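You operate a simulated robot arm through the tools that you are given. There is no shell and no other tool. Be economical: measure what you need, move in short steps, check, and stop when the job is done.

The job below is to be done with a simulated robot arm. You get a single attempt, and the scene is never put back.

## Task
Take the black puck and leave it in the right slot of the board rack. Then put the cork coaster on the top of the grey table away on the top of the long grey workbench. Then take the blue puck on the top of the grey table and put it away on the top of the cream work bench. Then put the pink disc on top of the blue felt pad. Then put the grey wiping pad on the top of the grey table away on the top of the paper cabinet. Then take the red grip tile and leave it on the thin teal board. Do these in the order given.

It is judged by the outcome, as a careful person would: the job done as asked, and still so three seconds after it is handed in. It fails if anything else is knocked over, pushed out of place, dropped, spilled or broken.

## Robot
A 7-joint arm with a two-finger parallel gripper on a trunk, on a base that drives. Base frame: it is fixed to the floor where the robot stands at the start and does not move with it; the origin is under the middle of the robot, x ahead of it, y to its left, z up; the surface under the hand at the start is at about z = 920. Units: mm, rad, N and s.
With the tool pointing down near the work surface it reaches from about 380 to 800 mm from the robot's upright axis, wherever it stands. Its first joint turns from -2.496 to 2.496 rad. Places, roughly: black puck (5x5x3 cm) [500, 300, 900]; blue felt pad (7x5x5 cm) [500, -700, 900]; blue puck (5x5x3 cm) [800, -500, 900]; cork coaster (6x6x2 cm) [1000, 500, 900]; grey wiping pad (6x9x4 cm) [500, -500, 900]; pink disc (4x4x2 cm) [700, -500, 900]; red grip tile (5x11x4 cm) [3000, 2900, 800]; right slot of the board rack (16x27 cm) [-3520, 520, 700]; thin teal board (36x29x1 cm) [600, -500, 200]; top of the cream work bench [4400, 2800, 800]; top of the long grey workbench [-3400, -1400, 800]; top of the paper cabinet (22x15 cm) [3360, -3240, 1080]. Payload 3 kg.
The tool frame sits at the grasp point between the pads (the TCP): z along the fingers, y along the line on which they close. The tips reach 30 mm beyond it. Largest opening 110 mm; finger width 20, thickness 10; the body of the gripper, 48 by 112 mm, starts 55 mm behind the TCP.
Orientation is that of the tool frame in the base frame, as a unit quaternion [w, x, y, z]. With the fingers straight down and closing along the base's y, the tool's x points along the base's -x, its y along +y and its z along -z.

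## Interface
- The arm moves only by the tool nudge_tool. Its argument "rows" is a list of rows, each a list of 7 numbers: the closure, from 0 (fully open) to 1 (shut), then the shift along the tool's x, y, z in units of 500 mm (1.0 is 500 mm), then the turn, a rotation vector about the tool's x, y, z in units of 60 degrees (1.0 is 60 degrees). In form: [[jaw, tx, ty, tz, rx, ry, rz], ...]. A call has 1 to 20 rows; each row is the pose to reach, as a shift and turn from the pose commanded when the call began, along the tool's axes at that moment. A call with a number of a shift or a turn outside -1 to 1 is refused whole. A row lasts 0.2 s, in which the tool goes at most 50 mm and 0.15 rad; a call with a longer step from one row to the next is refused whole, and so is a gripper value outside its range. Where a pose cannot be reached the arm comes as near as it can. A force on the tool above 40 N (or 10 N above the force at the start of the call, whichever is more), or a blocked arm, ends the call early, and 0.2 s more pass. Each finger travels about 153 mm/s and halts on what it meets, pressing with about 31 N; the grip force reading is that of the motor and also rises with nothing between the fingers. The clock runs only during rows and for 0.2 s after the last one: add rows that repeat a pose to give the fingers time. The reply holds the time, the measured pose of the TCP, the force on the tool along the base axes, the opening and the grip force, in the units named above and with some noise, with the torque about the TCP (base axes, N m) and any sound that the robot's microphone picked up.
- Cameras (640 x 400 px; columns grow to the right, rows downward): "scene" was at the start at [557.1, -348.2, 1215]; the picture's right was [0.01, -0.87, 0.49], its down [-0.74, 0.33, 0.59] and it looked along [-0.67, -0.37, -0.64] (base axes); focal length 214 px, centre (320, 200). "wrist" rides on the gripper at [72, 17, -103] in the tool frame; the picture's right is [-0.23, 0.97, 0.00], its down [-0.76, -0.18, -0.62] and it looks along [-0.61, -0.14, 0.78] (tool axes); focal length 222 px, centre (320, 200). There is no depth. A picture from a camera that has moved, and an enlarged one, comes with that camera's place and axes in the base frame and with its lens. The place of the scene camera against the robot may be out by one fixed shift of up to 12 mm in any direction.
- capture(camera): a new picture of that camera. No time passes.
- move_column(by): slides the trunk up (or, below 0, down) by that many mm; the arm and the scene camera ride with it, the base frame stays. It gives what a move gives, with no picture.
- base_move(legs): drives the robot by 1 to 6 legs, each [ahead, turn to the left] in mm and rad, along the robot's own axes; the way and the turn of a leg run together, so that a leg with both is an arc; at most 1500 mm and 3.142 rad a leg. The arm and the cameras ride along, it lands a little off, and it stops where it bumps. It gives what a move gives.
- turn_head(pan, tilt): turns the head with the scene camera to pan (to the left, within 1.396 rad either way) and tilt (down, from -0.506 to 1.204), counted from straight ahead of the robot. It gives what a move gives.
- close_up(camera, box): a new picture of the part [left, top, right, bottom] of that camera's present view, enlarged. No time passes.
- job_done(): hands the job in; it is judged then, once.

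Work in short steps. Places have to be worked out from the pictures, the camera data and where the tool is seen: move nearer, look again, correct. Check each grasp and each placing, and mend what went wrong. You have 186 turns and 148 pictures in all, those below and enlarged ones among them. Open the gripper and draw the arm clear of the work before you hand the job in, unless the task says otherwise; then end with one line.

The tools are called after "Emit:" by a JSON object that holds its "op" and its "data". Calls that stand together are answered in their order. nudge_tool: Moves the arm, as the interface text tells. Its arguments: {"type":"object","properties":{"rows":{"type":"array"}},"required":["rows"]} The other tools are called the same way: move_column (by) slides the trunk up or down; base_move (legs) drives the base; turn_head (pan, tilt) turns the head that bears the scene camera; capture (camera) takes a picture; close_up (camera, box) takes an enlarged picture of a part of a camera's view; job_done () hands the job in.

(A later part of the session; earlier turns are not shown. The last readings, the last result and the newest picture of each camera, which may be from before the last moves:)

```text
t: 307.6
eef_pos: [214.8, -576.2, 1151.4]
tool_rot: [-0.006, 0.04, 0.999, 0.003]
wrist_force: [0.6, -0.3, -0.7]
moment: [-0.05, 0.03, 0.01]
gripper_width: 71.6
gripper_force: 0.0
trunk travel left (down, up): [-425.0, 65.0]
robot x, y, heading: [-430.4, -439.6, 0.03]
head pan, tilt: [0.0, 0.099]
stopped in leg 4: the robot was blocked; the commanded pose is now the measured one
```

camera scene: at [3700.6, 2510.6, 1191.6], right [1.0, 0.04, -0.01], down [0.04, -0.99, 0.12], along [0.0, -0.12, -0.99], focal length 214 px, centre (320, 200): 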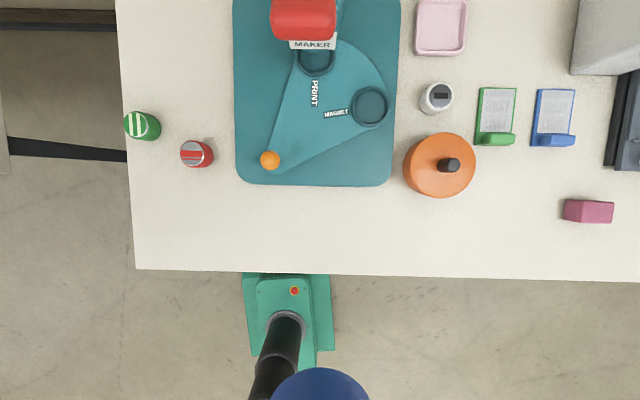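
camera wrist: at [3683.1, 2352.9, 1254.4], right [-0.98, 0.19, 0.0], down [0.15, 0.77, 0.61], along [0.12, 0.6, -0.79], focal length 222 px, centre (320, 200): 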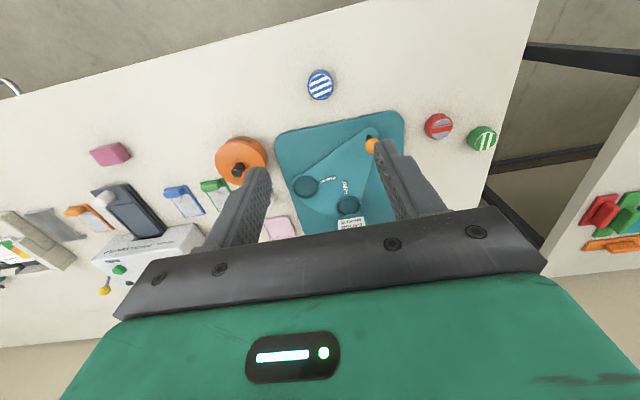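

It landed close to where I wanted. I straighten and drive up to the table.

Emit:
{"op": "base_move", "data": {"legs": [[0, -0.1], [430, 0], [0, 0.07]]}}

Emit:
{"op": "capture", "data": {"camera": "scene"}}

Emit:
{"op": "capture", "data": {"camera": "wrist"}}

```text
t: 311.2
eef_pos: [631.8, -632.3, 1151.7]
tool_rot: [-0.005, 0.057, 0.998, 0.003]
wrist_force: [0.1, -0.6, -0.7]
moment: [0.01, 0.03, 0.01]
gripper_width: 71.4
gripper_force: 0.0
trunk travel left (down, up): [-425.0, 65.0]
robot x, y, heading: [-8.3, -478.9, -0.012]
head pan, tilt: [0.0, 0.099]
```

```text
85 pictures are left
camera scene: at [738.4, -642.6, 1182.9], right [-0.11, -0.99, -0.01], down [-0.99, 0.11, 0.11], along [-0.11, 0.02, -0.99], focal length 214 px, centre (320, 200)
```

scene: 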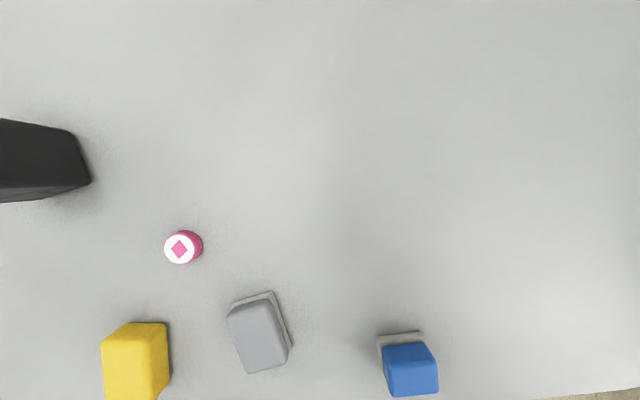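

```text
84 pictures are left
camera wrist: at [563.9, -606.6, 1255.0], right [0.34, 0.94, 0.0], down [0.74, -0.27, 0.61], along [0.58, -0.2, -0.79], focal length 222 px, centre (320, 200)
```

wrist: 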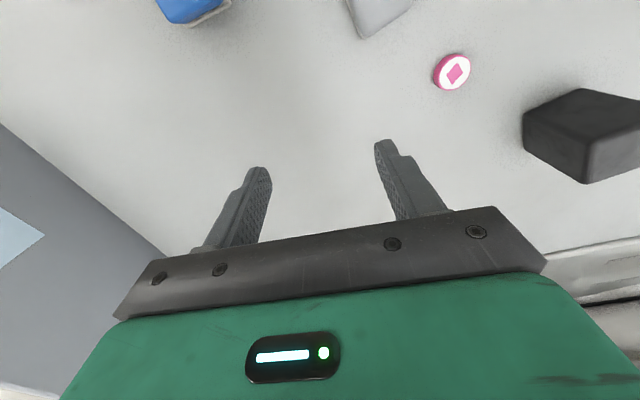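

The pink disc is at about (664,-463) and the blue pad's top is near (517,-715). I move above the disc and go down to z≈1000.

Emit:
{"op": "nudge_tool", "data": {"rows": [[0, -0.006, 0.085, 0, 0, 0, 0], [0, -0.012, 0.17, 0, 0, 0, 0], [0, -0.018, 0.255, 0, 0, 0, 0], [0, -0.025, 0.343, 0, 0, 0, 0], [0, -0.025, 0.343, 0.08, 0, 0, 0], [0, -0.025, 0.343, 0.16, 0, 0, 0], [0, -0.025, 0.343, 0.24, 0, 0, 0], [0, -0.025, 0.343, 0.31, 0, 0, 0], [0, -0.025, 0.343, 0.31, 0, 0, 0]]}}

Emit:
{"op": "capture", "data": {"camera": "wrist"}}

```text
t: 313.2
eef_pos: [663.3, -461.8, 998.6]
tool_rot: [-0.005, 0.057, 0.998, 0.003]
wrist_force: [-0.1, 0.1, 0.2]
moment: [-0.03, -0.01, 0.03]
gripper_width: 109.8
gripper_force: 0.1
trunk travel left (down, up): [-425.0, 65.0]
robot x, y, heading: [-5.2, -474.3, -0.01]
head pan, tilt: [0.0, 0.099]
```

```text
83 pictures are left
camera wrist: at [594.9, -437.1, 1102.3], right [0.34, 0.94, 0.0], down [0.74, -0.27, 0.61], along [0.58, -0.2, -0.79], focal length 222 px, centre (320, 200)
```

wrist: 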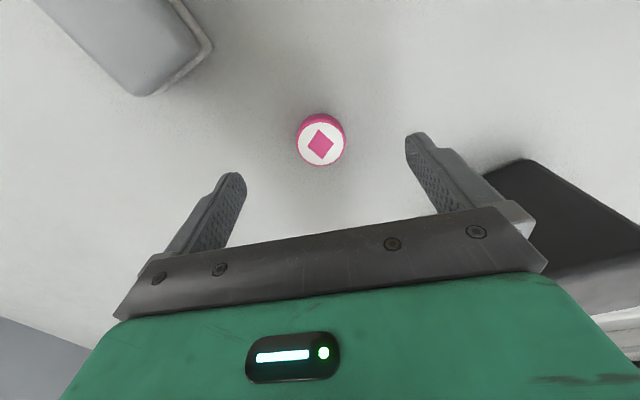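

It is aligned. I descend, close and lift.

Emit:
{"op": "nudge_tool", "data": {"rows": [[0, 0, 0.003, 0.06, 0, 0, 0], [0, 0, 0.003, 0.087, 0, 0, 0], [0, 0, 0.003, 0.087, 0, 0, 0], [0.5, 0, 0.003, 0.087, 0, 0, 0], [1, 0, 0.003, 0.087, 0, 0, 0], [1, 0, 0.003, 0.087, 0, 0, 0], [1, 0, 0.003, 0.087, 0, 0, 0], [1, 0, 0.003, 0.087, 0, 0, 0]]}}

Emit:
{"op": "nudge_tool", "data": {"rows": [[1, 0, 0, -0.08, 0, 0, 0], [1, 0, 0, -0.16, 0, 0, 0], [1, 0, 0, -0.24, 0, 0, 0], [1, 0, 0, -0.3, 0, 0, 0], [1, 0, 0, -0.3, 0, 0, 0]]}}

Emit:
{"op": "capture", "data": {"camera": "wrist"}}

```text
t: 315.0
eef_pos: [661.6, -459.7, 954.0]
tool_rot: [-0.006, 0.057, 0.998, 0.003]
wrist_force: [0.4, -0.5, -0.1]
moment: [-0.01, -0.01, 0.01]
gripper_width: 37.6
gripper_force: 31.1
trunk travel left (down, up): [-425.0, 65.0]
robot x, y, heading: [-6.9, -476.4, -0.006]
head pan, tilt: [0.0, 0.099]
```

```text
t: 316.2
eef_pos: [664.7, -460.7, 1104.3]
tool_rot: [-0.006, 0.058, 0.998, 0.004]
wrist_force: [-0.6, 0.8, -0.4]
moment: [0.0, -0.02, 0.02]
gripper_width: 37.4
gripper_force: 30.8
trunk travel left (down, up): [-425.0, 65.0]
robot x, y, heading: [-3.9, -479.0, -0.006]
head pan, tilt: [0.0, 0.099]
```

```text
82 pictures are left
camera wrist: at [596.1, -436.2, 1207.6], right [0.34, 0.94, 0.0], down [0.74, -0.27, 0.61], along [0.58, -0.2, -0.79], focal length 222 px, centre (320, 200)
```

wrist: 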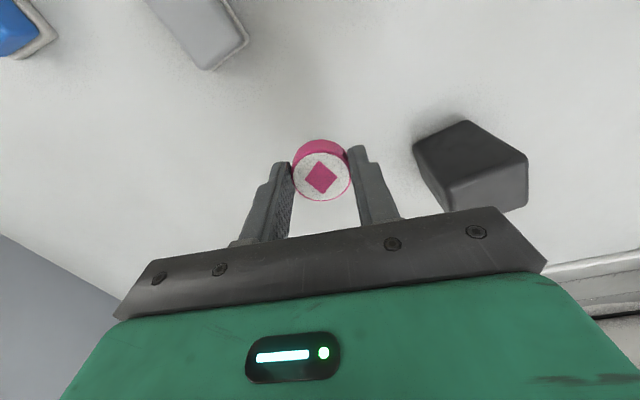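

The disc is held. I move over the blue pad and look.

Emit:
{"op": "nudge_tool", "data": {"rows": [[1, 0.034, -0.077, 0, 0, 0, 0], [1, 0.068, -0.154, 0, 0, 0, 0], [1, 0.101, -0.231, 0, 0, 0, 0], [1, 0.135, -0.307, 0, 0, 0, 0], [1, 0.169, -0.384, 0, 0, 0, 0], [1, 0.202, -0.461, 0, 0, 0, 0], [1, 0.236, -0.538, 0, 0, 0, 0], [1, 0.236, -0.538, 0, 0, 0, 0]]}}

Emit:
{"op": "turn_head", "data": {"pan": 0.6, "tilt": 0.6}}

Emit:
{"op": "capture", "data": {"camera": "wrist"}}

Emit:
{"op": "capture", "data": {"camera": "scene"}}

```text
t: 318.0
eef_pos: [514.4, -714.2, 1104.4]
tool_rot: [-0.006, 0.057, 0.998, 0.003]
wrist_force: [0.2, -0.8, 0.0]
moment: [0.03, -0.02, 0.03]
gripper_width: 37.7
gripper_force: 30.9
trunk travel left (down, up): [-425.0, 65.0]
robot x, y, heading: [-9.6, -474.8, -0.009]
head pan, tilt: [0.0, 0.099]
```

```text
t: 319.0
eef_pos: [514.5, -714.0, 1103.7]
tool_rot: [-0.006, 0.057, 0.998, 0.003]
wrist_force: [-0.6, 0.1, -0.8]
moment: [-0.02, -0.01, -0.01]
gripper_width: 37.5
gripper_force: 30.9
trunk travel left (down, up): [-425.0, 65.0]
robot x, y, heading: [-7.5, -478.0, -0.003]
head pan, tilt: [0.6, 0.6]
```

```text
81 pictures are left
camera wrist: at [446.3, -689.7, 1208.2], right [0.34, 0.94, 0.0], down [0.74, -0.27, 0.61], along [0.58, -0.2, -0.79], focal length 222 px, centre (320, 200)
```

wrist: 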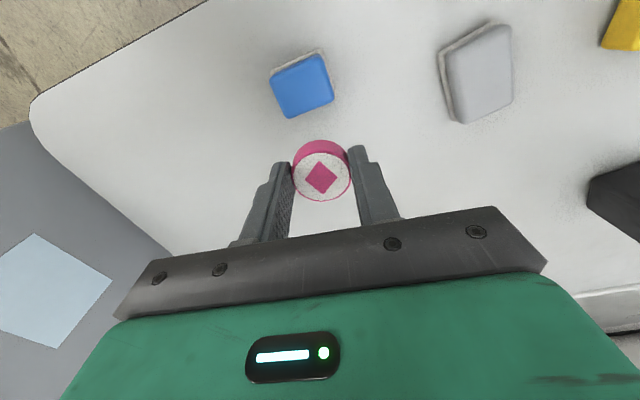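

```text
80 pictures are left
camera scene: at [581.0, -671.0, 1156.1], right [-0.1, -0.82, -0.57], down [-0.85, -0.23, 0.47], along [-0.51, 0.53, -0.67], focal length 214 px, centre (320, 200)
```

scene: 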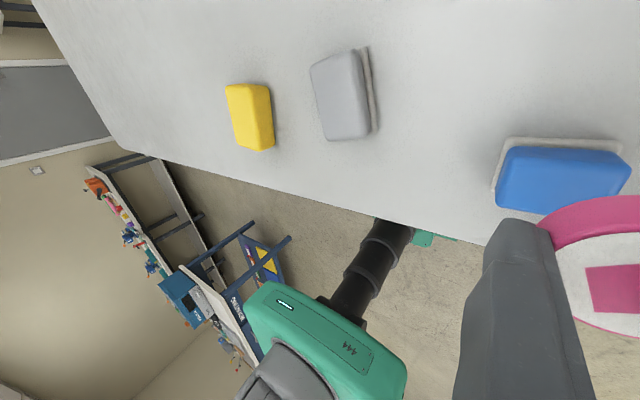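

The pad's top centre is about (486,-721), z≈955 to 970. I shift over it and lower to z≈1030 for a finer look.

Emit:
{"op": "nudge_tool", "data": {"rows": [[1, 0.055, -0.02, 0, 0, 0, 0], [1, 0.055, -0.02, 0.07, 0, 0, 0], [1, 0.055, -0.02, 0.14, 0, 0, 0], [1, 0.055, -0.02, 0.14, 0, 0, 0]]}}

Emit:
{"op": "turn_head", "data": {"pan": 0.5, "tilt": 0.9}}

Emit:
{"op": "capture", "data": {"camera": "wrist"}}

Emit:
{"op": "capture", "data": {"camera": "scene"}}

```text
t: 320.0
eef_pos: [486.9, -721.2, 1035.0]
tool_rot: [-0.006, 0.057, 0.998, 0.003]
wrist_force: [0.2, 0.4, -1.1]
moment: [0.0, -0.01, -0.01]
gripper_width: 37.9
gripper_force: 30.8
trunk travel left (down, up): [-425.0, 65.0]
robot x, y, heading: [-3.1, -476.9, -0.012]
head pan, tilt: [0.6, 0.6]
```

```text
t: 320.8
eef_pos: [486.5, -720.8, 1035.2]
tool_rot: [-0.005, 0.057, 0.998, 0.003]
wrist_force: [-0.7, 0.5, 0.0]
moment: [-0.03, -0.01, 0.0]
gripper_width: 37.7
gripper_force: 31.0
trunk travel left (down, up): [-425.0, 65.0]
robot x, y, heading: [-4.1, -475.2, -0.013]
head pan, tilt: [0.499, 0.901]
```

```text
79 pictures are left
camera wrist: at [417.8, -696.1, 1138.5], right [0.34, 0.94, 0.0], down [0.74, -0.27, 0.61], along [0.58, -0.2, -0.79], focal length 222 px, centre (320, 200)
```

wrist: 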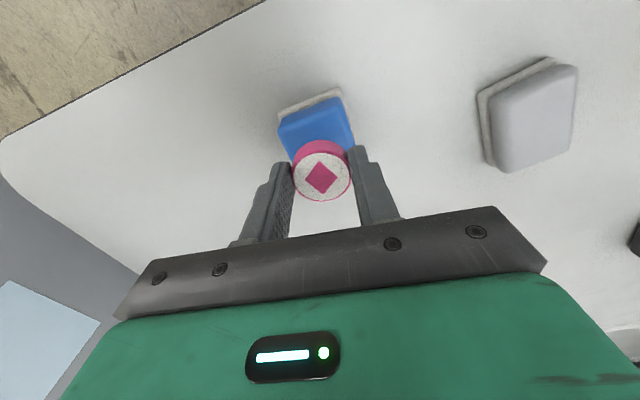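

```text
78 pictures are left
camera scene: at [526.4, -688.2, 1093.2], right [-0.11, -0.87, -0.48], down [-0.65, -0.31, 0.69], along [-0.75, 0.39, -0.54], focal length 214 px, centre (320, 200)
```

scene: 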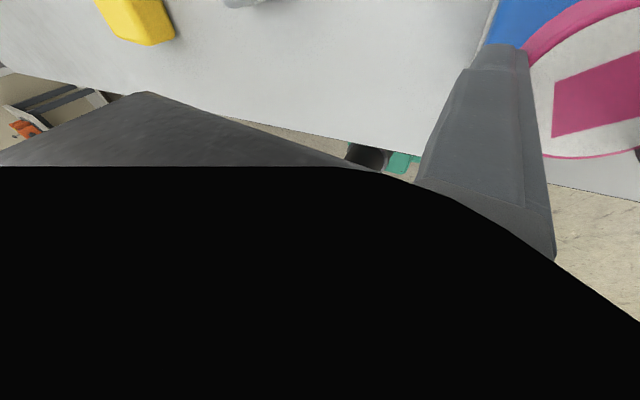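

I enlarge the pad region to see the edges of its top face.

Emit:
{"op": "close_up", "data": {"camera": "wrist", "box": [250, 70, 390, 210]}}

```text
2.86 times, centred on (320, 140) of wrist
camera zoom: at [417.8, -696.1, 1138.5], right [0.34, 0.94, 0.0], down [0.74, -0.27, 0.61], along [0.58, -0.2, -0.79], focal length 635 px, centre (320, 371)
```

zoom: 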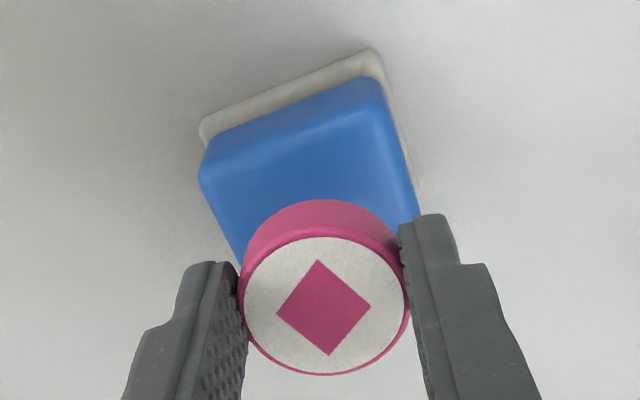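

The pad's top is axis-aligned, x 467 to 537, y -746 to -695, z≈966. I centre over (501,-720) and come down close to contact.

Emit:
{"op": "nudge_tool", "data": {"rows": [[1, -0.027, 0.003, 0, 0, 0, 0], [1, -0.027, 0.003, 0.03, 0, 0, 0], [1, -0.027, 0.003, 0.056, 0, 0, 0], [1, -0.027, 0.003, 0.062, 0, 0, 0], [1, -0.027, 0.003, 0.067, 0, 0, 0], [1, -0.027, 0.003, 0.067, 0, 0, 0]]}}

Emit:
{"op": "close_up", "data": {"camera": "wrist", "box": [250, 70, 390, 210]}}

```text
t: 322.2
eef_pos: [498.9, -720.2, 1001.3]
tool_rot: [-0.006, 0.058, 0.998, 0.002]
wrist_force: [0.5, -0.6, -0.3]
moment: [0.02, -0.05, 0.02]
gripper_width: 37.8
gripper_force: 31.2
trunk travel left (down, up): [-425.0, 65.0]
robot x, y, heading: [-3.9, -478.5, -0.008]
head pan, tilt: [0.499, 0.901]
```

```text
2.86 times, centred on (320, 140) of wrist
camera zoom: at [431.0, -695.3, 1105.0], right [0.34, 0.94, 0.0], down [0.74, -0.27, 0.61], along [0.58, -0.2, -0.79], focal length 635 px, centre (320, 371)
```

zoom: 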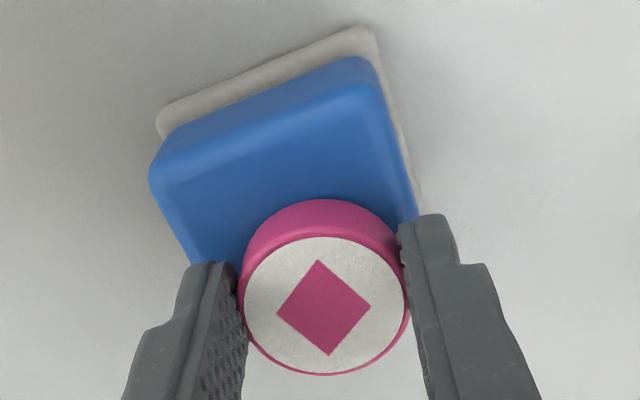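

It is well centred with no contact yet. I creep down in about 1.5 mm steps.

Emit:
{"op": "nudge_tool", "data": {"rows": [[1, -0.005, 0, 0.003, 0, 0, 0], [1, -0.005, 0, 0.006, 0, 0, 0], [1, -0.005, 0, 0.009, 0, 0, 0], [1, -0.005, 0, 0.012, 0, 0, 0], [1, -0.005, 0, 0.012, 0, 0, 0]]}}

```text
t: 323.4
eef_pos: [501.4, -720.7, 997.6]
tool_rot: [-0.004, 0.058, 0.998, 0.002]
wrist_force: [4.8, -0.7, 29.9]
moment: [-0.09, -0.26, 0.03]
gripper_width: 37.6
gripper_force: 30.9
trunk travel left (down, up): [-425.0, 65.0]
robot x, y, heading: [-6.0, -477.4, -0.008]
head pan, tilt: [0.499, 0.901]
```

There is contact at 30 N. I ease up slightly, open and lift straight up.

Emit:
{"op": "nudge_tool", "data": {"rows": [[1, 0, 0, -0.005, 0, 0, 0], [0.9, 0, 0, -0.005, 0, 0, 0], [0.7, 0, 0, -0.005, 0, 0, 0], [0.5, 0, 0, -0.005, 0, 0, 0], [0.3, 0, 0, -0.005, 0, 0, 0], [0.3, 0, 0, -0.005, 0, 0, 0], [0.3, 0, 0, -0.05, 0, 0, 0], [0.3, 0, 0, -0.12, 0, 0, 0], [0.3, 0, 0, -0.2, 0, 0, 0], [0.3, 0, 0, -0.28, 0, 0, 0], [0.3, 0, 0, -0.3, 0, 0, 0]]}}

Emit:
{"op": "capture", "data": {"camera": "wrist"}}

```text
t: 325.8
eef_pos: [503.5, -721.1, 1143.9]
tool_rot: [-0.006, 0.057, 0.998, 0.004]
wrist_force: [0.1, 0.1, 0.2]
moment: [0.0, -0.02, -0.03]
gripper_width: 77.2
gripper_force: 0.2
trunk travel left (down, up): [-425.0, 65.0]
robot x, y, heading: [-6.1, -480.4, -0.008]
head pan, tilt: [0.499, 0.901]
```

```text
75 pictures are left
camera wrist: at [435.9, -697.2, 1247.9], right [0.34, 0.94, 0.0], down [0.74, -0.27, 0.61], along [0.58, -0.2, -0.79], focal length 222 px, centre (320, 200)
```

wrist: 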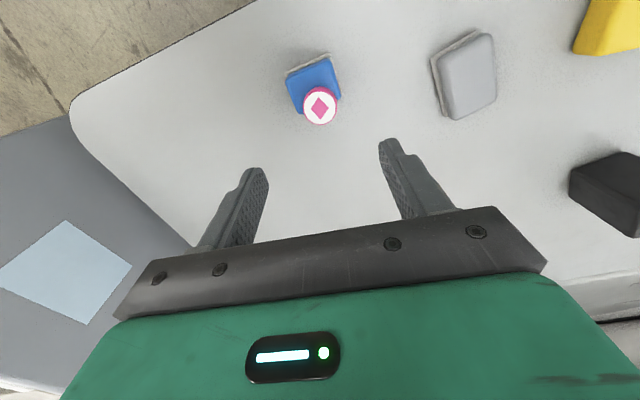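

Emit:
{"op": "close_up", "data": {"camera": "wrist", "box": [260, 30, 380, 150]}}

```text
3.33 times, centred on (320, 90) of wrist
camera zoom: at [435.9, -697.2, 1247.9], right [0.34, 0.94, 0.0], down [0.74, -0.27, 0.61], along [0.58, -0.2, -0.79], focal length 740 px, centre (320, 567)
```

zoom: 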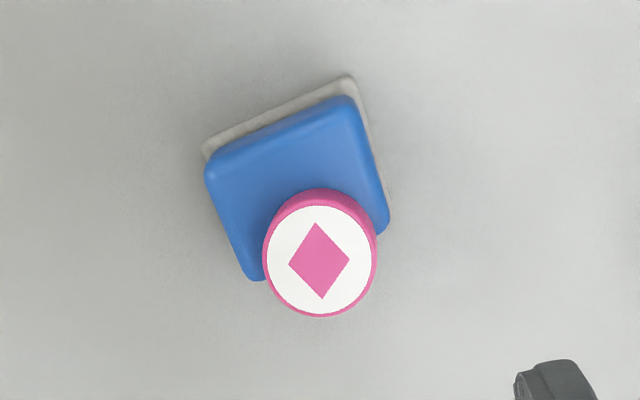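

The pad's top actually spans x 467 to 509, so the disc (centre x≈502) overhangs the far side. I regrasp it, lift 6 mm and shift it 14 mm back toward the pad's centre at (488,-720).

Emit:
{"op": "nudge_tool", "data": {"rows": [[0.3, 0, 0, 0.08, 0, 0, 0], [0.3, 0, 0, 0.16, 0, 0, 0], [0.3, 0, 0, 0.24, 0, 0, 0], [0.3, 0, 0, 0.27, 0, 0, 0], [0.3, 0, 0, 0.286, 0, 0, 0], [0.3, 0, 0, 0.286, 0, 0, 0], [0.6, 0, 0, 0.286, 0, 0, 0], [1, 0, 0, 0.286, 0, 0, 0], [1, 0, 0, 0.286, 0, 0, 0], [1, 0, 0, 0.286, 0, 0, 0]]}}

Emit:
{"op": "nudge_tool", "data": {"rows": [[1, 0, 0, -0.012, 0, 0, 0], [1, 0.014, 0, -0.012, 0, 0, 0], [1, 0.028, -0.003, -0.012, 0, 0, 0], [1, 0.028, -0.003, -0.012, 0, 0, 0]]}}

Emit:
{"op": "close_up", "data": {"camera": "wrist", "box": [250, 70, 390, 210]}}

```text
t: 328.0
eef_pos: [501.3, -720.8, 1002.5]
tool_rot: [-0.005, 0.057, 0.998, 0.003]
wrist_force: [-0.5, 0.4, 0.0]
moment: [0.04, 0.0, -0.02]
gripper_width: 37.5
gripper_force: 30.9
trunk travel left (down, up): [-425.0, 65.0]
robot x, y, heading: [-2.3, -478.0, -0.004]
head pan, tilt: [0.499, 0.901]
```

```text
t: 329.0
eef_pos: [488.3, -720.3, 1007.6]
tool_rot: [-0.006, 0.058, 0.998, 0.003]
wrist_force: [-1.0, -0.7, -0.3]
moment: [0.0, 0.0, 0.02]
gripper_width: 37.7
gripper_force: 31.4
trunk travel left (down, up): [-425.0, 65.0]
robot x, y, heading: [-5.4, -479.1, -0.006]
head pan, tilt: [0.499, 0.901]
```

```text
2.86 times, centred on (320, 140) of wrist
camera zoom: at [419.1, -695.7, 1112.1], right [0.34, 0.94, 0.0], down [0.74, -0.27, 0.61], along [0.58, -0.2, -0.79], focal length 635 px, centre (320, 371)
```

zoom: 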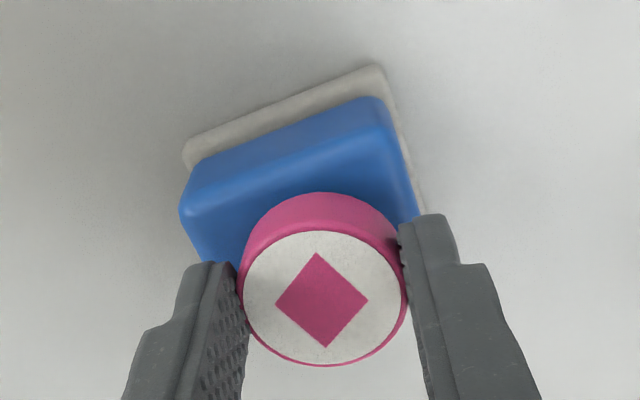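

The disc is now over the pad's centre. I lower it gently back to contact.

Emit:
{"op": "nudge_tool", "data": {"rows": [[1, 0, 0, 0.006, 0, 0, 0], [1, 0, 0, 0.009, 0, 0, 0], [1, 0, 0, 0.012, 0, 0, 0], [1, 0, 0, 0.014, 0, 0, 0], [1, 0, 0, 0.014, 0, 0, 0]]}}

```text
t: 330.2
eef_pos: [487.7, -720.6, 1001.4]
tool_rot: [-0.005, 0.058, 0.998, 0.003]
wrist_force: [1.0, -0.7, 9.5]
moment: [-0.06, -0.04, 0.02]
gripper_width: 37.4
gripper_force: 31.4
trunk travel left (down, up): [-425.0, 65.0]
robot x, y, heading: [-4.1, -475.8, -0.005]
head pan, tilt: [0.499, 0.901]
```

Light contact at 9.5 N. I release and lift straight up.

Emit:
{"op": "nudge_tool", "data": {"rows": [[0.9, 0, 0, 0, 0, 0, 0], [0.7, 0, 0, 0, 0, 0, 0], [0.5, 0, 0, 0, 0, 0, 0], [0.3, 0, 0, 0, 0, 0, 0], [0.3, 0, 0, 0, 0, 0, 0], [0.3, 0, 0, -0.05, 0, 0, 0], [0.3, 0, 0, -0.12, 0, 0, 0], [0.3, 0, 0, -0.2, 0, 0, 0], [0.3, 0, 0, -0.28, 0, 0, 0], [0.3, 0, 0, -0.3, 0, 0, 0]]}}

Emit:
{"op": "close_up", "data": {"camera": "wrist", "box": [260, 30, 380, 150]}}

```text
t: 332.4
eef_pos: [489.1, -721.4, 1150.7]
tool_rot: [-0.006, 0.058, 0.998, 0.003]
wrist_force: [-0.2, 0.3, -0.3]
moment: [-0.01, 0.01, 0.01]
gripper_width: 77.1
gripper_force: 0.2
trunk travel left (down, up): [-425.0, 65.0]
robot x, y, heading: [-6.2, -475.2, -0.003]
head pan, tilt: [0.499, 0.901]
```

```text
3.33 times, centred on (320, 90) of wrist
camera zoom: at [420.7, -696.4, 1255.5], right [0.34, 0.94, 0.0], down [0.74, -0.27, 0.61], along [0.58, -0.2, -0.79], focal length 740 px, centre (320, 567)
```

zoom: 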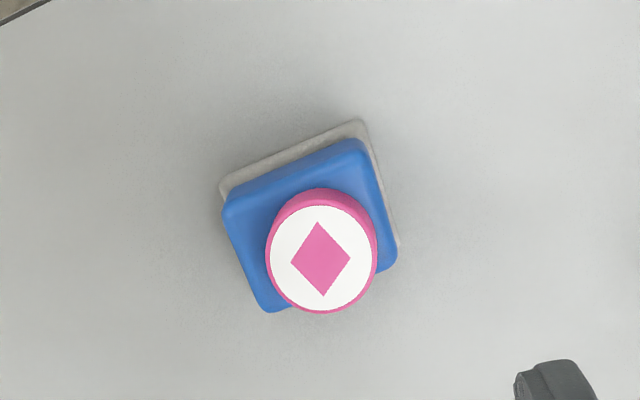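

The disc is neatly centred on the blue pad. Next is the grey wiping pad near (537,-549), so I move above it and look.

Emit:
{"op": "nudge_tool", "data": {"rows": [[0, -0.015, 0.09, 0, 0, 0, 0], [0, -0.03, 0.18, 0, 0, 0, 0], [0, -0.045, 0.27, 0, 0, 0, 0], [0, -0.062, 0.355, 0, 0, 0, 0], [0, -0.062, 0.355, 0.06, 0, 0, 0], [0, -0.062, 0.355, 0.1, 0, 0, 0], [0, -0.062, 0.355, 0.1, 0, 0, 0]]}}

Emit:
{"op": "close_up", "data": {"camera": "wrist", "box": [220, 20, 420, 200]}}

```text
t: 334.0
eef_pos: [539.1, -548.9, 1101.6]
tool_rot: [-0.006, 0.057, 0.998, 0.004]
wrist_force: [-0.3, -0.1, -0.4]
moment: [0.02, -0.01, 0.05]
gripper_width: 110.2
gripper_force: 0.1
trunk travel left (down, up): [-425.0, 65.0]
robot x, y, heading: [-3.4, -478.5, -0.007]
head pan, tilt: [0.499, 0.901]
```

```text
2.22 times, centred on (320, 110) of wrist
camera zoom: at [472.1, -524.2, 1205.2], right [0.34, 0.94, 0.0], down [0.74, -0.27, 0.61], along [0.58, -0.2, -0.79], focal length 494 px, centre (320, 400)
```

zoom: 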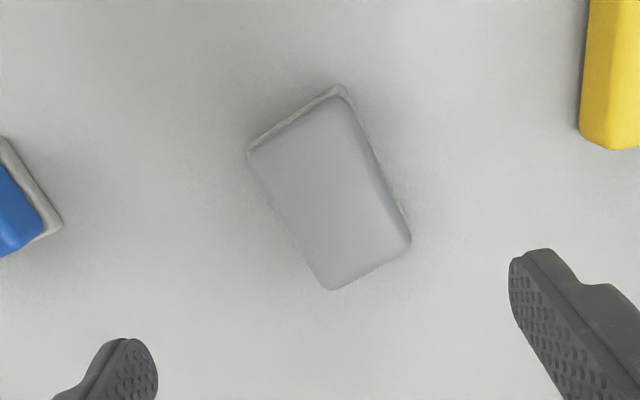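

The pad's centre is (542,-540), with its long axis at about 11° from x. I rotate the tool to close across its width and lower to z≈1010.

Emit:
{"op": "nudge_tool", "data": {"rows": [[0, -0.004, 0.0185, 0, 0, 0, -0.1], [0, -0.004, 0.0185, 0, 0, 0, -0.2], [0, -0.004, 0.0185, 0, 0, 0, -0.296], [0, -0.004, 0.0185, 0.08, 0, 0, -0.296], [0, -0.004, 0.0185, 0.16, 0, 0, -0.296], [0, -0.004, 0.0185, 0.18, 0, 0, -0.296], [0, -0.004, 0.0185, 0.18, 0, 0, -0.296]]}}

Emit:
{"op": "capture", "data": {"camera": "wrist"}}

```text
t: 335.6
eef_pos: [543.1, -539.2, 1010.4]
tool_rot: [-0.005, -0.098, 0.995, 0.004]
wrist_force: [0.2, 0.3, -0.6]
moment: [-0.01, -0.02, -0.04]
gripper_width: 110.3
gripper_force: 0.0
trunk travel left (down, up): [-425.0, 65.0]
robot x, y, heading: [-4.6, -474.8, -0.004]
head pan, tilt: [0.499, 0.901]
```

```text
70 pictures are left
camera wrist: at [470.0, -536.9, 1114.5], right [0.03, 1.0, 0.01], down [0.79, -0.03, 0.61], along [0.61, -0.02, -0.79], focal length 222 px, centre (320, 200)
```

wrist: 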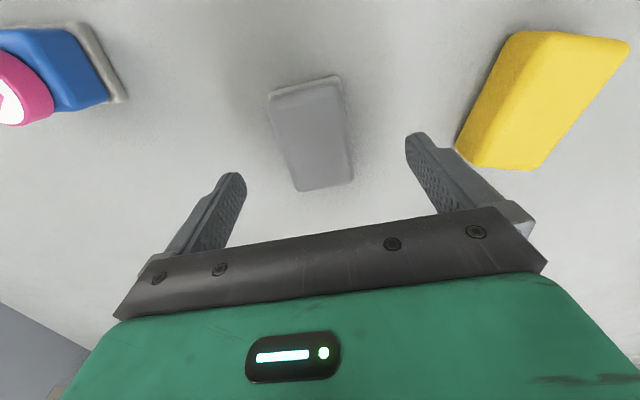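

It is aligned, with clearance to the yellow block. I descend to z≈962 and close.

Emit:
{"op": "nudge_tool", "data": {"rows": [[0, 0, 0, 0.05, 0, 0, 0], [0, 0, 0, 0.095, 0, 0, 0], [0, 0, 0, 0.095, 0, 0, 0], [0.4, 0, 0, 0.095, 0, 0, 0], [0.8, 0, 0, 0.095, 0, 0, 0], [1, 0, 0, 0.095, 0, 0, 0], [1, 0, 0, 0.095, 0, 0, 0], [1, 0, 0, 0.095, 0, 0, 0]]}}

Emit:
{"op": "nudge_tool", "data": {"rows": [[1, 0, 0, -0.08, 0, 0, 0], [1, 0, 0, -0.16, 0, 0, 0], [1, 0, 0, -0.24, 0, 0, 0], [1, 0, 0, -0.32, 0, 0, 0], [1, 0, 0, -0.4, 0, 0, 0], [1, 0, 0, -0.4, 0, 0, 0]]}}

Emit:
{"op": "capture", "data": {"camera": "wrist"}}

```text
t: 337.4
eef_pos: [543.7, -536.8, 962.9]
tool_rot: [-0.005, -0.097, 0.995, 0.004]
wrist_force: [-1.1, 0.4, -0.2]
moment: [0.02, 0.0, 0.0]
gripper_width: 55.3
gripper_force: 30.9
trunk travel left (down, up): [-425.0, 65.0]
robot x, y, heading: [-6.1, -473.8, -0.005]
head pan, tilt: [0.499, 0.901]
```

```text
t: 338.8
eef_pos: [543.5, -540.5, 1162.8]
tool_rot: [-0.006, -0.097, 0.995, 0.004]
wrist_force: [-0.8, 0.1, -1.0]
moment: [0.0, -0.01, 0.02]
gripper_width: 55.1
gripper_force: 31.5
trunk travel left (down, up): [-425.0, 65.0]
robot x, y, heading: [-0.4, -480.7, -0.009]
head pan, tilt: [0.499, 0.901]
```

```text
69 pictures are left
camera wrist: at [470.2, -538.7, 1266.8], right [0.03, 1.0, 0.01], down [0.79, -0.03, 0.61], along [0.61, -0.02, -0.79], focal length 222 px, centre (320, 200)
```

wrist: 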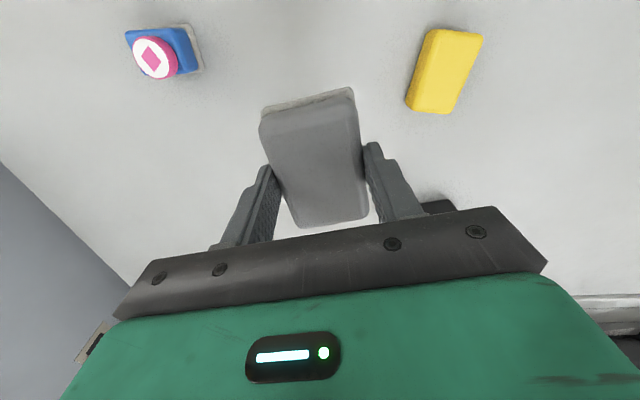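

The pad is held at 55 mm. I back away from the table, turn to face -y with the hand camera raised, and survey the way to the paper cabinet.

Emit:
{"op": "base_move", "data": {"legs": [[-450, 0], [0, -1.0]]}}

Emit:
{"op": "turn_head", "data": {"pan": 0.0, "tilt": -0.2}}

Emit:
{"op": "nudge_tool", "data": {"rows": [[1, 0, 0, 0, 0, -0.14, 0], [1, 0, 0, 0, 0, -0.28, 0], [1, 0, 0, 0, 0, -0.42, 0], [1, 0, 0, 0, 0, -0.56, 0], [1, 0, 0, 0, 0, -0.7, 0], [1, 0, 0, 0, 0, -0.84, 0], [1, 0, 0, 0, 0, -0.98, 0], [1, 0, 0, 0, 0, -0.98, 0]]}}

Emit:
{"op": "capture", "data": {"camera": "scene"}}

```text
t: 344.1
eef_pos: [-211.0, -969.4, 1163.1]
tool_rot: [-0.002, 0.389, 0.921, 0.006]
wrist_force: [0.1, 0.1, -1.0]
moment: [0.02, 0.0, 0.0]
gripper_width: 55.3
gripper_force: 30.8
trunk travel left (down, up): [-425.0, 65.0]
robot x, y, heading: [-418.4, -453.9, -1.002]
head pan, tilt: [0.499, 0.901]
```

```text
t: 345.4
eef_pos: [-210.8, -969.5, 1164.5]
tool_rot: [-0.003, 0.389, 0.921, 0.006]
wrist_force: [0.0, -0.3, 0.0]
moment: [0.02, 0.02, 0.01]
gripper_width: 55.1
gripper_force: 31.0
trunk travel left (down, up): [-425.0, 65.0]
robot x, y, heading: [-420.8, -454.7, -1.001]
head pan, tilt: [0.0, -0.201]
```

```text
t: 347.2
eef_pos: [-211.8, -968.9, 1163.8]
tool_rot: [0.451, 0.342, 0.803, -0.186]
wrist_force: [-0.4, -0.4, -0.1]
moment: [0.02, 0.01, -0.01]
gripper_width: 55.2
gripper_force: 30.8
trunk travel left (down, up): [-425.0, 65.0]
robot x, y, heading: [-421.2, -455.6, -1.0]
head pan, tilt: [0.0, -0.201]
```

```text
68 pictures are left
camera scene: at [-188.1, -989.1, 1292.0], right [-0.72, -0.7, -0.01], down [-0.23, 0.25, -0.94], along [0.66, -0.67, -0.34], focal length 214 px, centre (320, 200)
```

scene: 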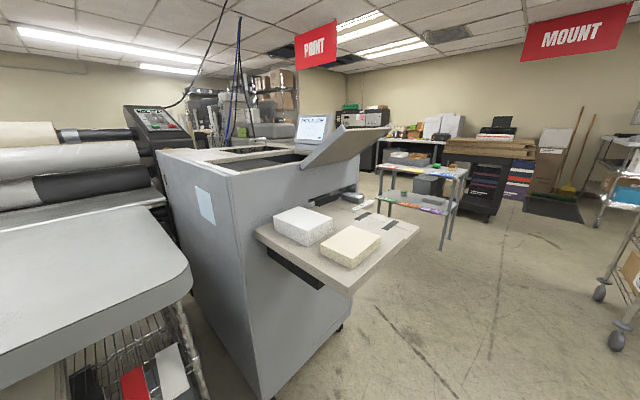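

I zoom toward where the paper cabinet should be, around pixel (270,136).

Emit:
{"op": "close_up", "data": {"camera": "scene", "box": [180, 70, 480, 250]}}

```text
2.13 times, centred on (330, 160) of scene
camera zoom: at [-188.1, -989.1, 1292.0], right [-0.72, -0.7, -0.01], down [-0.23, 0.25, -0.94], along [0.66, -0.67, -0.34], focal length 458 px, centre (299, 285)
```

zoom: 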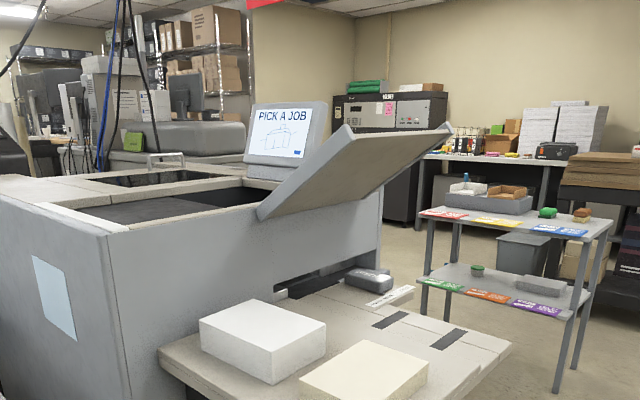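

The way runs south of the PICK-A-JOB machine, whose tray reaches out to about (20,-1670), and north of the small label table. I drive south, then turn east and look.

Emit:
{"op": "base_move", "data": {"legs": [[0, -0.6], [1400, 0], [370, 0], [0, 1.55]]}}

Emit:
{"op": "capture", "data": {"camera": "scene"}}

```text
t: 359.1
eef_pos: [-374.9, -2771.5, 1165.6]
tool_rot: [0.421, 0.448, 0.749, -0.246]
wrist_force: [-0.8, 0.5, -1.0]
moment: [0.02, 0.0, 0.02]
gripper_width: 55.2
gripper_force: 30.9
trunk travel left (down, up): [-425.0, 65.0]
robot x, y, heading: [-443.8, -2221.2, -1.28]
head pan, tilt: [0.0, -0.201]
stopped in leg 4: the robot was blocked; the commanded pose is now the measured one
```

```text
66 pictures are left
camera scene: at [-357.0, -2795.8, 1293.4], right [-0.88, -0.48, -0.01], down [-0.16, 0.31, -0.94], along [0.45, -0.82, -0.34], focal length 214 px, centre (320, 200)
```

scene: 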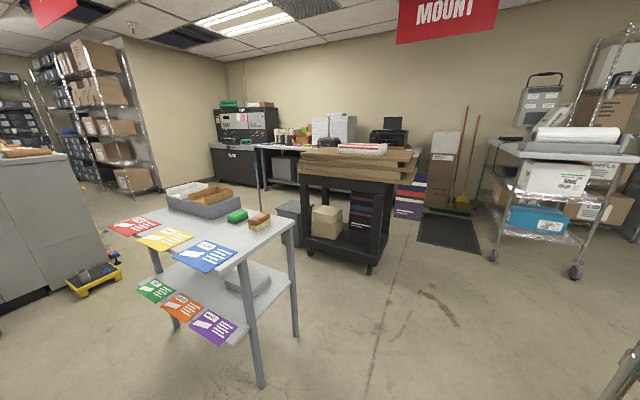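

It stalled again. The label table is at x 250 to 1040, y<-3230, so the corridor is wide, and I finish the turn to face east.

Emit:
{"op": "base_move", "data": {"legs": [[0, 1.15]]}}

Emit:
{"op": "capture", "data": {"camera": "scene"}}

```text
t: 360.6
eef_pos: [-266.4, -2747.9, 1166.6]
tool_rot: [0.446, 0.369, 0.79, -0.202]
wrist_force: [0.5, 0.2, -1.2]
moment: [-0.02, 0.0, -0.02]
gripper_width: 55.5
gripper_force: 31.4
trunk travel left (down, up): [-425.0, 65.0]
robot x, y, heading: [-450.1, -2227.3, -1.084]
head pan, tilt: [0.0, -0.201]
stopped in leg 1: the robot was blocked; the commanded pose is now the measured one
```

```text
65 pictures are left
camera scene: at [-243.4, -2768.2, 1294.9], right [-0.76, -0.65, -0.01], down [-0.21, 0.26, -0.94], along [0.61, -0.71, -0.34], focal length 214 px, centre (320, 200)
```

scene: 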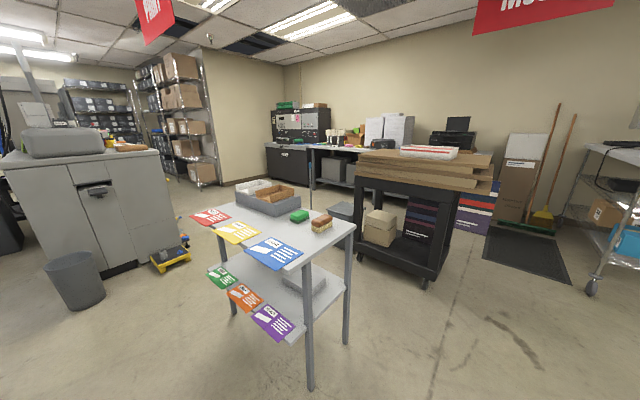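

I retry the remaining turn.

Emit:
{"op": "base_move", "data": {"legs": [[0, 1.0]]}}

Emit:
{"op": "capture", "data": {"camera": "scene"}}

```text
t: 363.1
eef_pos: [63.6, -2426.8, 1161.0]
tool_rot: [0.465, -0.025, 0.885, 0.007]
wrist_force: [0.3, -0.1, 0.2]
moment: [0.02, 0.07, 0.02]
gripper_width: 55.5
gripper_force: 31.0
trunk travel left (down, up): [-425.0, 65.0]
robot x, y, heading: [-455.9, -2249.4, -0.237]
head pan, tilt: [0.0, -0.201]
stopped in leg 1: the force on the tool passed its limit at 96 N (the readings are from after the stop); the commanded pose is now the measured one
```

```text
64 pictures are left
camera scene: at [101.9, -2422.6, 1287.3], right [0.05, -1.0, 0.01], down [-0.39, -0.03, -0.92], along [0.92, 0.04, -0.39], focal length 214 px, centre (320, 200)
```

scene: 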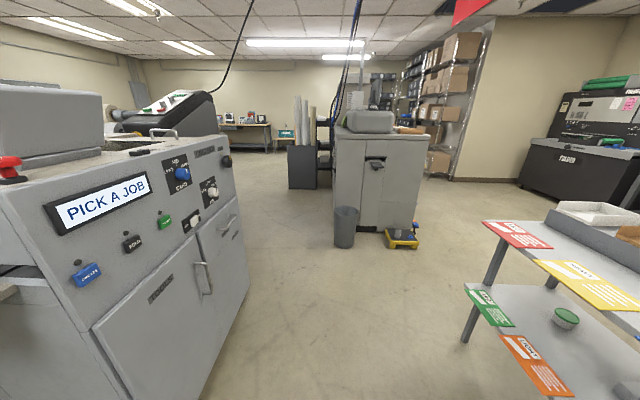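

The hand jerked as the base stopped abruptly, but the pad is still held at 55 mm. The hint position projects onto the top of the grey cabinet ahead, so I zoom in there.

Emit:
{"op": "close_up", "data": {"camera": "scene", "box": [310, 90, 450, 260]}}

Emit:
{"op": "capture", "data": {"camera": "wrist"}}

```text
2.35 times, centred on (380, 175) of scene
camera zoom: at [101.9, -2422.6, 1287.3], right [0.05, -1.0, 0.01], down [-0.39, -0.03, -0.92], along [0.92, 0.04, -0.39], focal length 505 px, centre (179, 259)
```

zoom: 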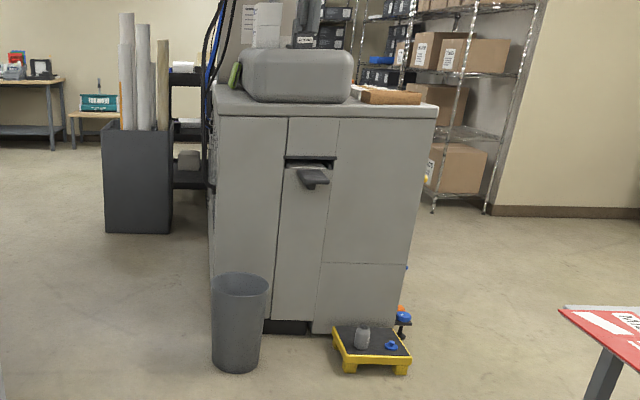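

```text
62 pictures are left
camera wrist: at [-63.6, -2415.7, 1158.9], right [0.08, 0.98, 0.18], down [-0.07, -0.17, 0.98], along [0.99, -0.09, 0.06], focal length 222 px, centre (320, 200)
```

wrist: 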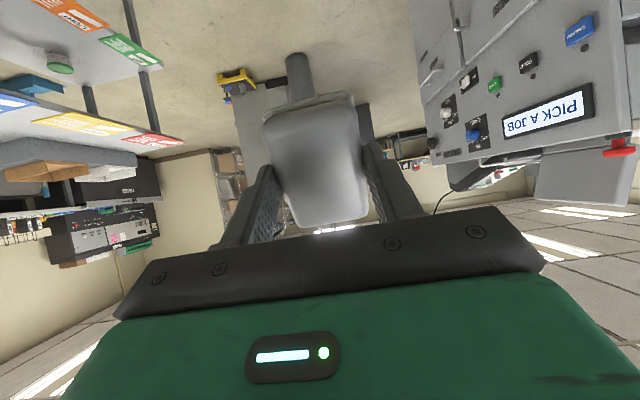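

The tall grey unit ahead has its front at x≈2270 and y -3340 to -2470, and the target spot is at its far right. The floor to its south is open, so I drive around between the label table and the yellow trolley.

Emit:
{"op": "base_move", "data": {"legs": [[0, -0.037], [1030, 0], [1000, 0], [0, -1.167], [1160, 0]]}}

Emit:
{"op": "turn_head", "data": {"pan": 1.2, "tilt": 0.0}}

Emit:
{"op": "capture", "data": {"camera": "scene"}}

```text
t: 376.1
eef_pos: [1602.5, -3343.7, 1162.4]
tool_rot: [0.407, 0.422, 0.777, -0.228]
wrist_force: [-0.6, 0.4, -0.7]
moment: [0.05, -0.07, 0.07]
gripper_width: 54.9
gripper_force: 30.9
trunk travel left (down, up): [-425.0, 65.0]
robot x, y, heading: [1529.7, -2794.3, -1.299]
head pan, tilt: [0.0, -0.201]
stopped in leg 4: the robot was blocked; the commanded pose is now the measured one
```

```text
t: 377.5
eef_pos: [1603.9, -3343.3, 1162.5]
tool_rot: [0.406, 0.423, 0.777, -0.229]
wrist_force: [-0.6, -0.2, -0.2]
moment: [0.01, -0.02, 0.01]
gripper_width: 55.1
gripper_force: 30.8
trunk travel left (down, up): [-425.0, 65.0]
robot x, y, heading: [1533.9, -2797.4, -1.302]
head pan, tilt: [1.201, 0.0]
```

```text
61 pictures are left
camera scene: at [1672.2, -3281.1, 1302.0], right [0.1, -0.85, -0.52], down [-0.31, 0.47, -0.82], along [0.94, 0.25, -0.22], focal length 214 px, centre (320, 200)
```

scene: 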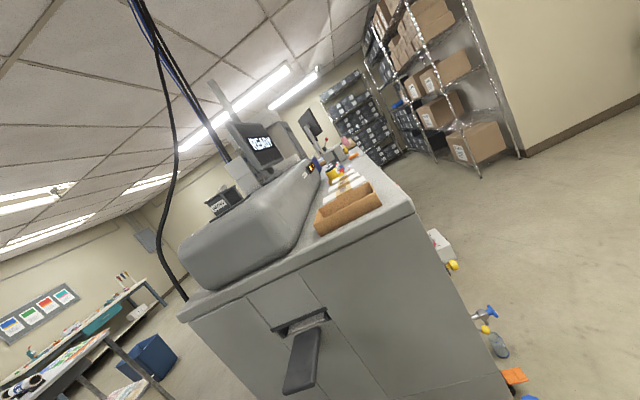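

I zoom in on the top of the unit.

Emit:
{"op": "close_up", "data": {"camera": "scene", "box": [280, 110, 540, 400]}}

```text
1.38 times, centred on (410, 255) of scene
camera zoom: at [1672.2, -3281.1, 1302.0], right [0.1, -0.85, -0.52], down [-0.31, 0.47, -0.82], along [0.94, 0.25, -0.22], focal length 296 px, centre (196, 124)
```

zoom: 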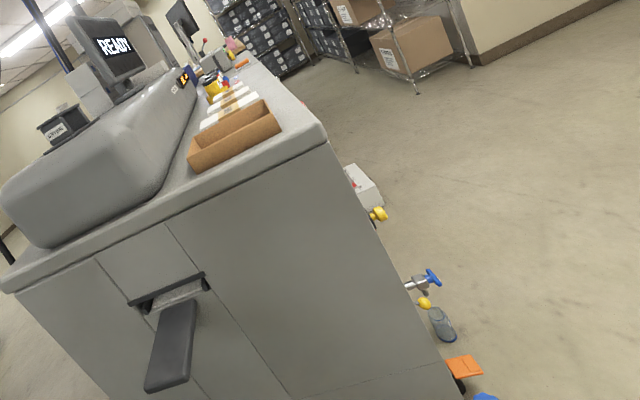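

I continue: south, then east along the unit's south side at a safe distance.

Emit:
{"op": "base_move", "data": {"legs": [[0, -0.12], [1180, 0], [0, 1.42]]}}

Emit:
{"op": "turn_head", "data": {"pan": 0.0, "tilt": -0.1}}

Emit:
{"op": "capture", "data": {"camera": "scene"}}

```text
t: 386.6
eef_pos: [2200.6, -4189.7, 1162.3]
tool_rot: [0.466, 0.006, 0.885, -0.013]
wrist_force: [-0.5, 1.8, -0.4]
moment: [-0.1, 0.04, -0.08]
gripper_width: 55.1
gripper_force: 31.2
trunk travel left (down, up): [-425.0, 65.0]
robot x, y, heading: [1696.8, -3971.6, -0.315]
head pan, tilt: [1.201, 0.0]
stopped in leg 3: the robot was blocked; the commanded pose is now the measured one
```

```text
t: 387.9
eef_pos: [2200.2, -4189.3, 1163.0]
tool_rot: [0.466, 0.007, 0.885, -0.011]
wrist_force: [-0.6, -0.3, -0.9]
moment: [-0.02, 0.0, 0.0]
gripper_width: 55.1
gripper_force: 31.4
trunk travel left (down, up): [-425.0, 65.0]
robot x, y, heading: [1693.3, -3972.6, -0.308]
head pan, tilt: [0.0, -0.099]
```

```text
59 pictures are left
camera scene: at [2237.7, -4188.6, 1280.1], right [-0.02, -1.0, 0.01], down [-0.48, 0.0, -0.88], along [0.88, -0.03, -0.48], focal length 214 px, centre (320, 200)
```

scene: 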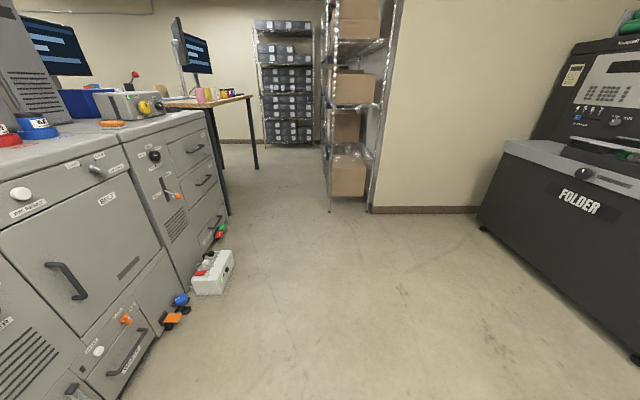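

I zoom in on the top of the cabinets at the left.

Emit:
{"op": "close_up", "data": {"camera": "scene", "box": [0, 60, 260, 230]}}

```text
2.35 times, centred on (130, 145) of scene
camera zoom: at [2237.7, -4188.6, 1280.1], right [-0.02, -1.0, 0.01], down [-0.48, 0.0, -0.88], along [0.88, -0.03, -0.48], focal length 505 px, centre (767, 329)
```

zoom: 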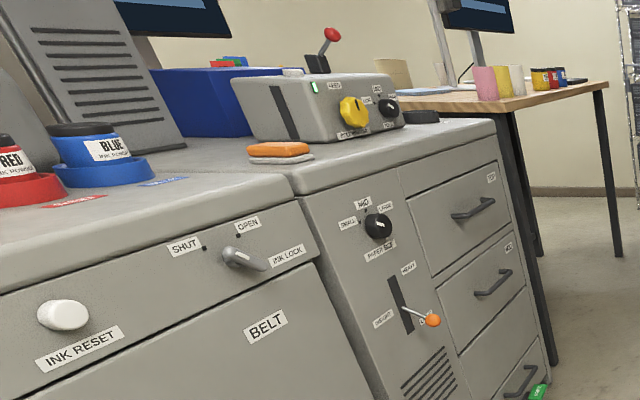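

The paper cabinet is the drawer unit with the PAPER SIZE knob, and its free top is at the front right, beside the orange sponge. I drive east to stand opposite it.

Emit:
{"op": "base_move", "data": {"legs": [[0, 0.29], [1450, 0], [260, 0]]}}

Emit:
{"op": "base_move", "data": {"legs": [[0, 1.0]]}}

Emit:
{"op": "capture", "data": {"camera": "scene"}}

```text
t: 397.4
eef_pos: [3908.1, -4085.9, 1162.9]
tool_rot: [0.463, -0.118, 0.877, 0.054]
wrist_force: [0.6, 0.4, -0.6]
moment: [0.0, 0.03, 0.01]
gripper_width: 55.0
gripper_force: 31.2
trunk travel left (down, up): [-425.0, 65.0]
robot x, y, heading: [3358.5, -4015.9, -0.032]
head pan, tilt: [0.0, -0.099]
```

```text
t: 400.8
eef_pos: [3699.8, -3583.5, 1163.2]
tool_rot: [0.369, -0.537, 0.707, 0.275]
wrist_force: [-0.8, 0.3, -0.3]
moment: [-0.05, 0.01, 0.0]
gripper_width: 54.8
gripper_force: 31.3
trunk travel left (down, up): [-425.0, 65.0]
robot x, y, heading: [3387.9, -4034.2, 0.993]
head pan, tilt: [0.0, -0.099]
stopped in leg 1: the robot was blocked; the commanded pose is now the measured one
```

```text
57 pictures are left
camera scene: at [3713.6, -3549.5, 1280.4], right [0.96, -0.27, 0.01], down [-0.13, -0.48, -0.87], along [0.24, 0.84, -0.49], focal length 214 px, centre (320, 200)
```

scene: 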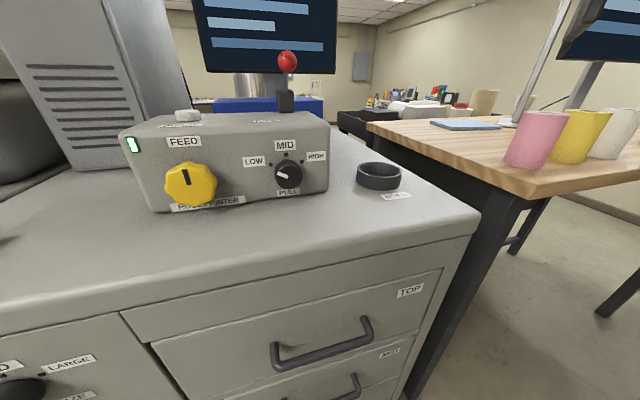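

I'm close to the cabinet. The strip in front of the printer is y -3340 to -3170. I finish turning to face it and look straight at the top.

Emit:
{"op": "base_move", "data": {"legs": [[0, 0.5]]}}

Emit:
{"op": "turn_head", "data": {"pan": 0.0, "tilt": 0.3}}

Emit:
{"op": "capture", "data": {"camera": "scene"}}

```text
t: 402.6
eef_pos: [3442.5, -3484.5, 1164.6]
tool_rot: [-0.286, 0.698, -0.55, -0.359]
wrist_force: [0.9, 1.2, -1.3]
moment: [-0.02, 0.0, 0.0]
gripper_width: 55.0
gripper_force: 31.0
trunk travel left (down, up): [-425.0, 65.0]
robot x, y, heading: [3402.9, -4032.4, 1.485]
head pan, tilt: [0.0, -0.099]
```

```text
t: 403.5
eef_pos: [3443.7, -3483.9, 1166.0]
tool_rot: [-0.286, 0.698, -0.55, -0.359]
wrist_force: [-0.6, -0.7, -0.8]
moment: [0.02, -0.03, -0.02]
gripper_width: 55.0
gripper_force: 30.6
trunk travel left (down, up): [-425.0, 65.0]
robot x, y, heading: [3407.3, -4031.7, 1.487]
head pan, tilt: [0.0, 0.3]
```

```text
56 pictures are left
camera scene: at [3444.6, -3466.8, 1248.4], right [0.97, 0.23, 0.0], down [0.19, -0.77, -0.61], along [-0.14, 0.59, -0.79], focal length 214 px, centre (320, 200)
```

scene: 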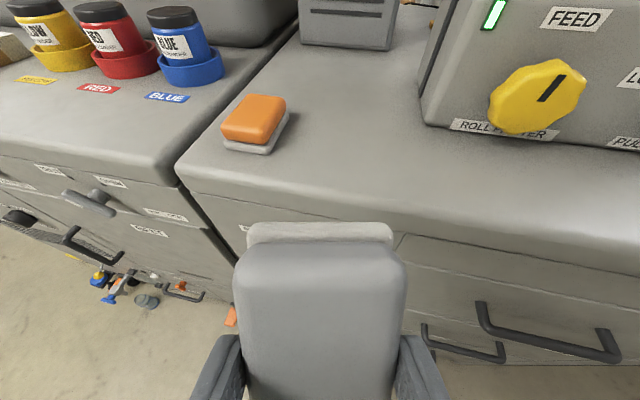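

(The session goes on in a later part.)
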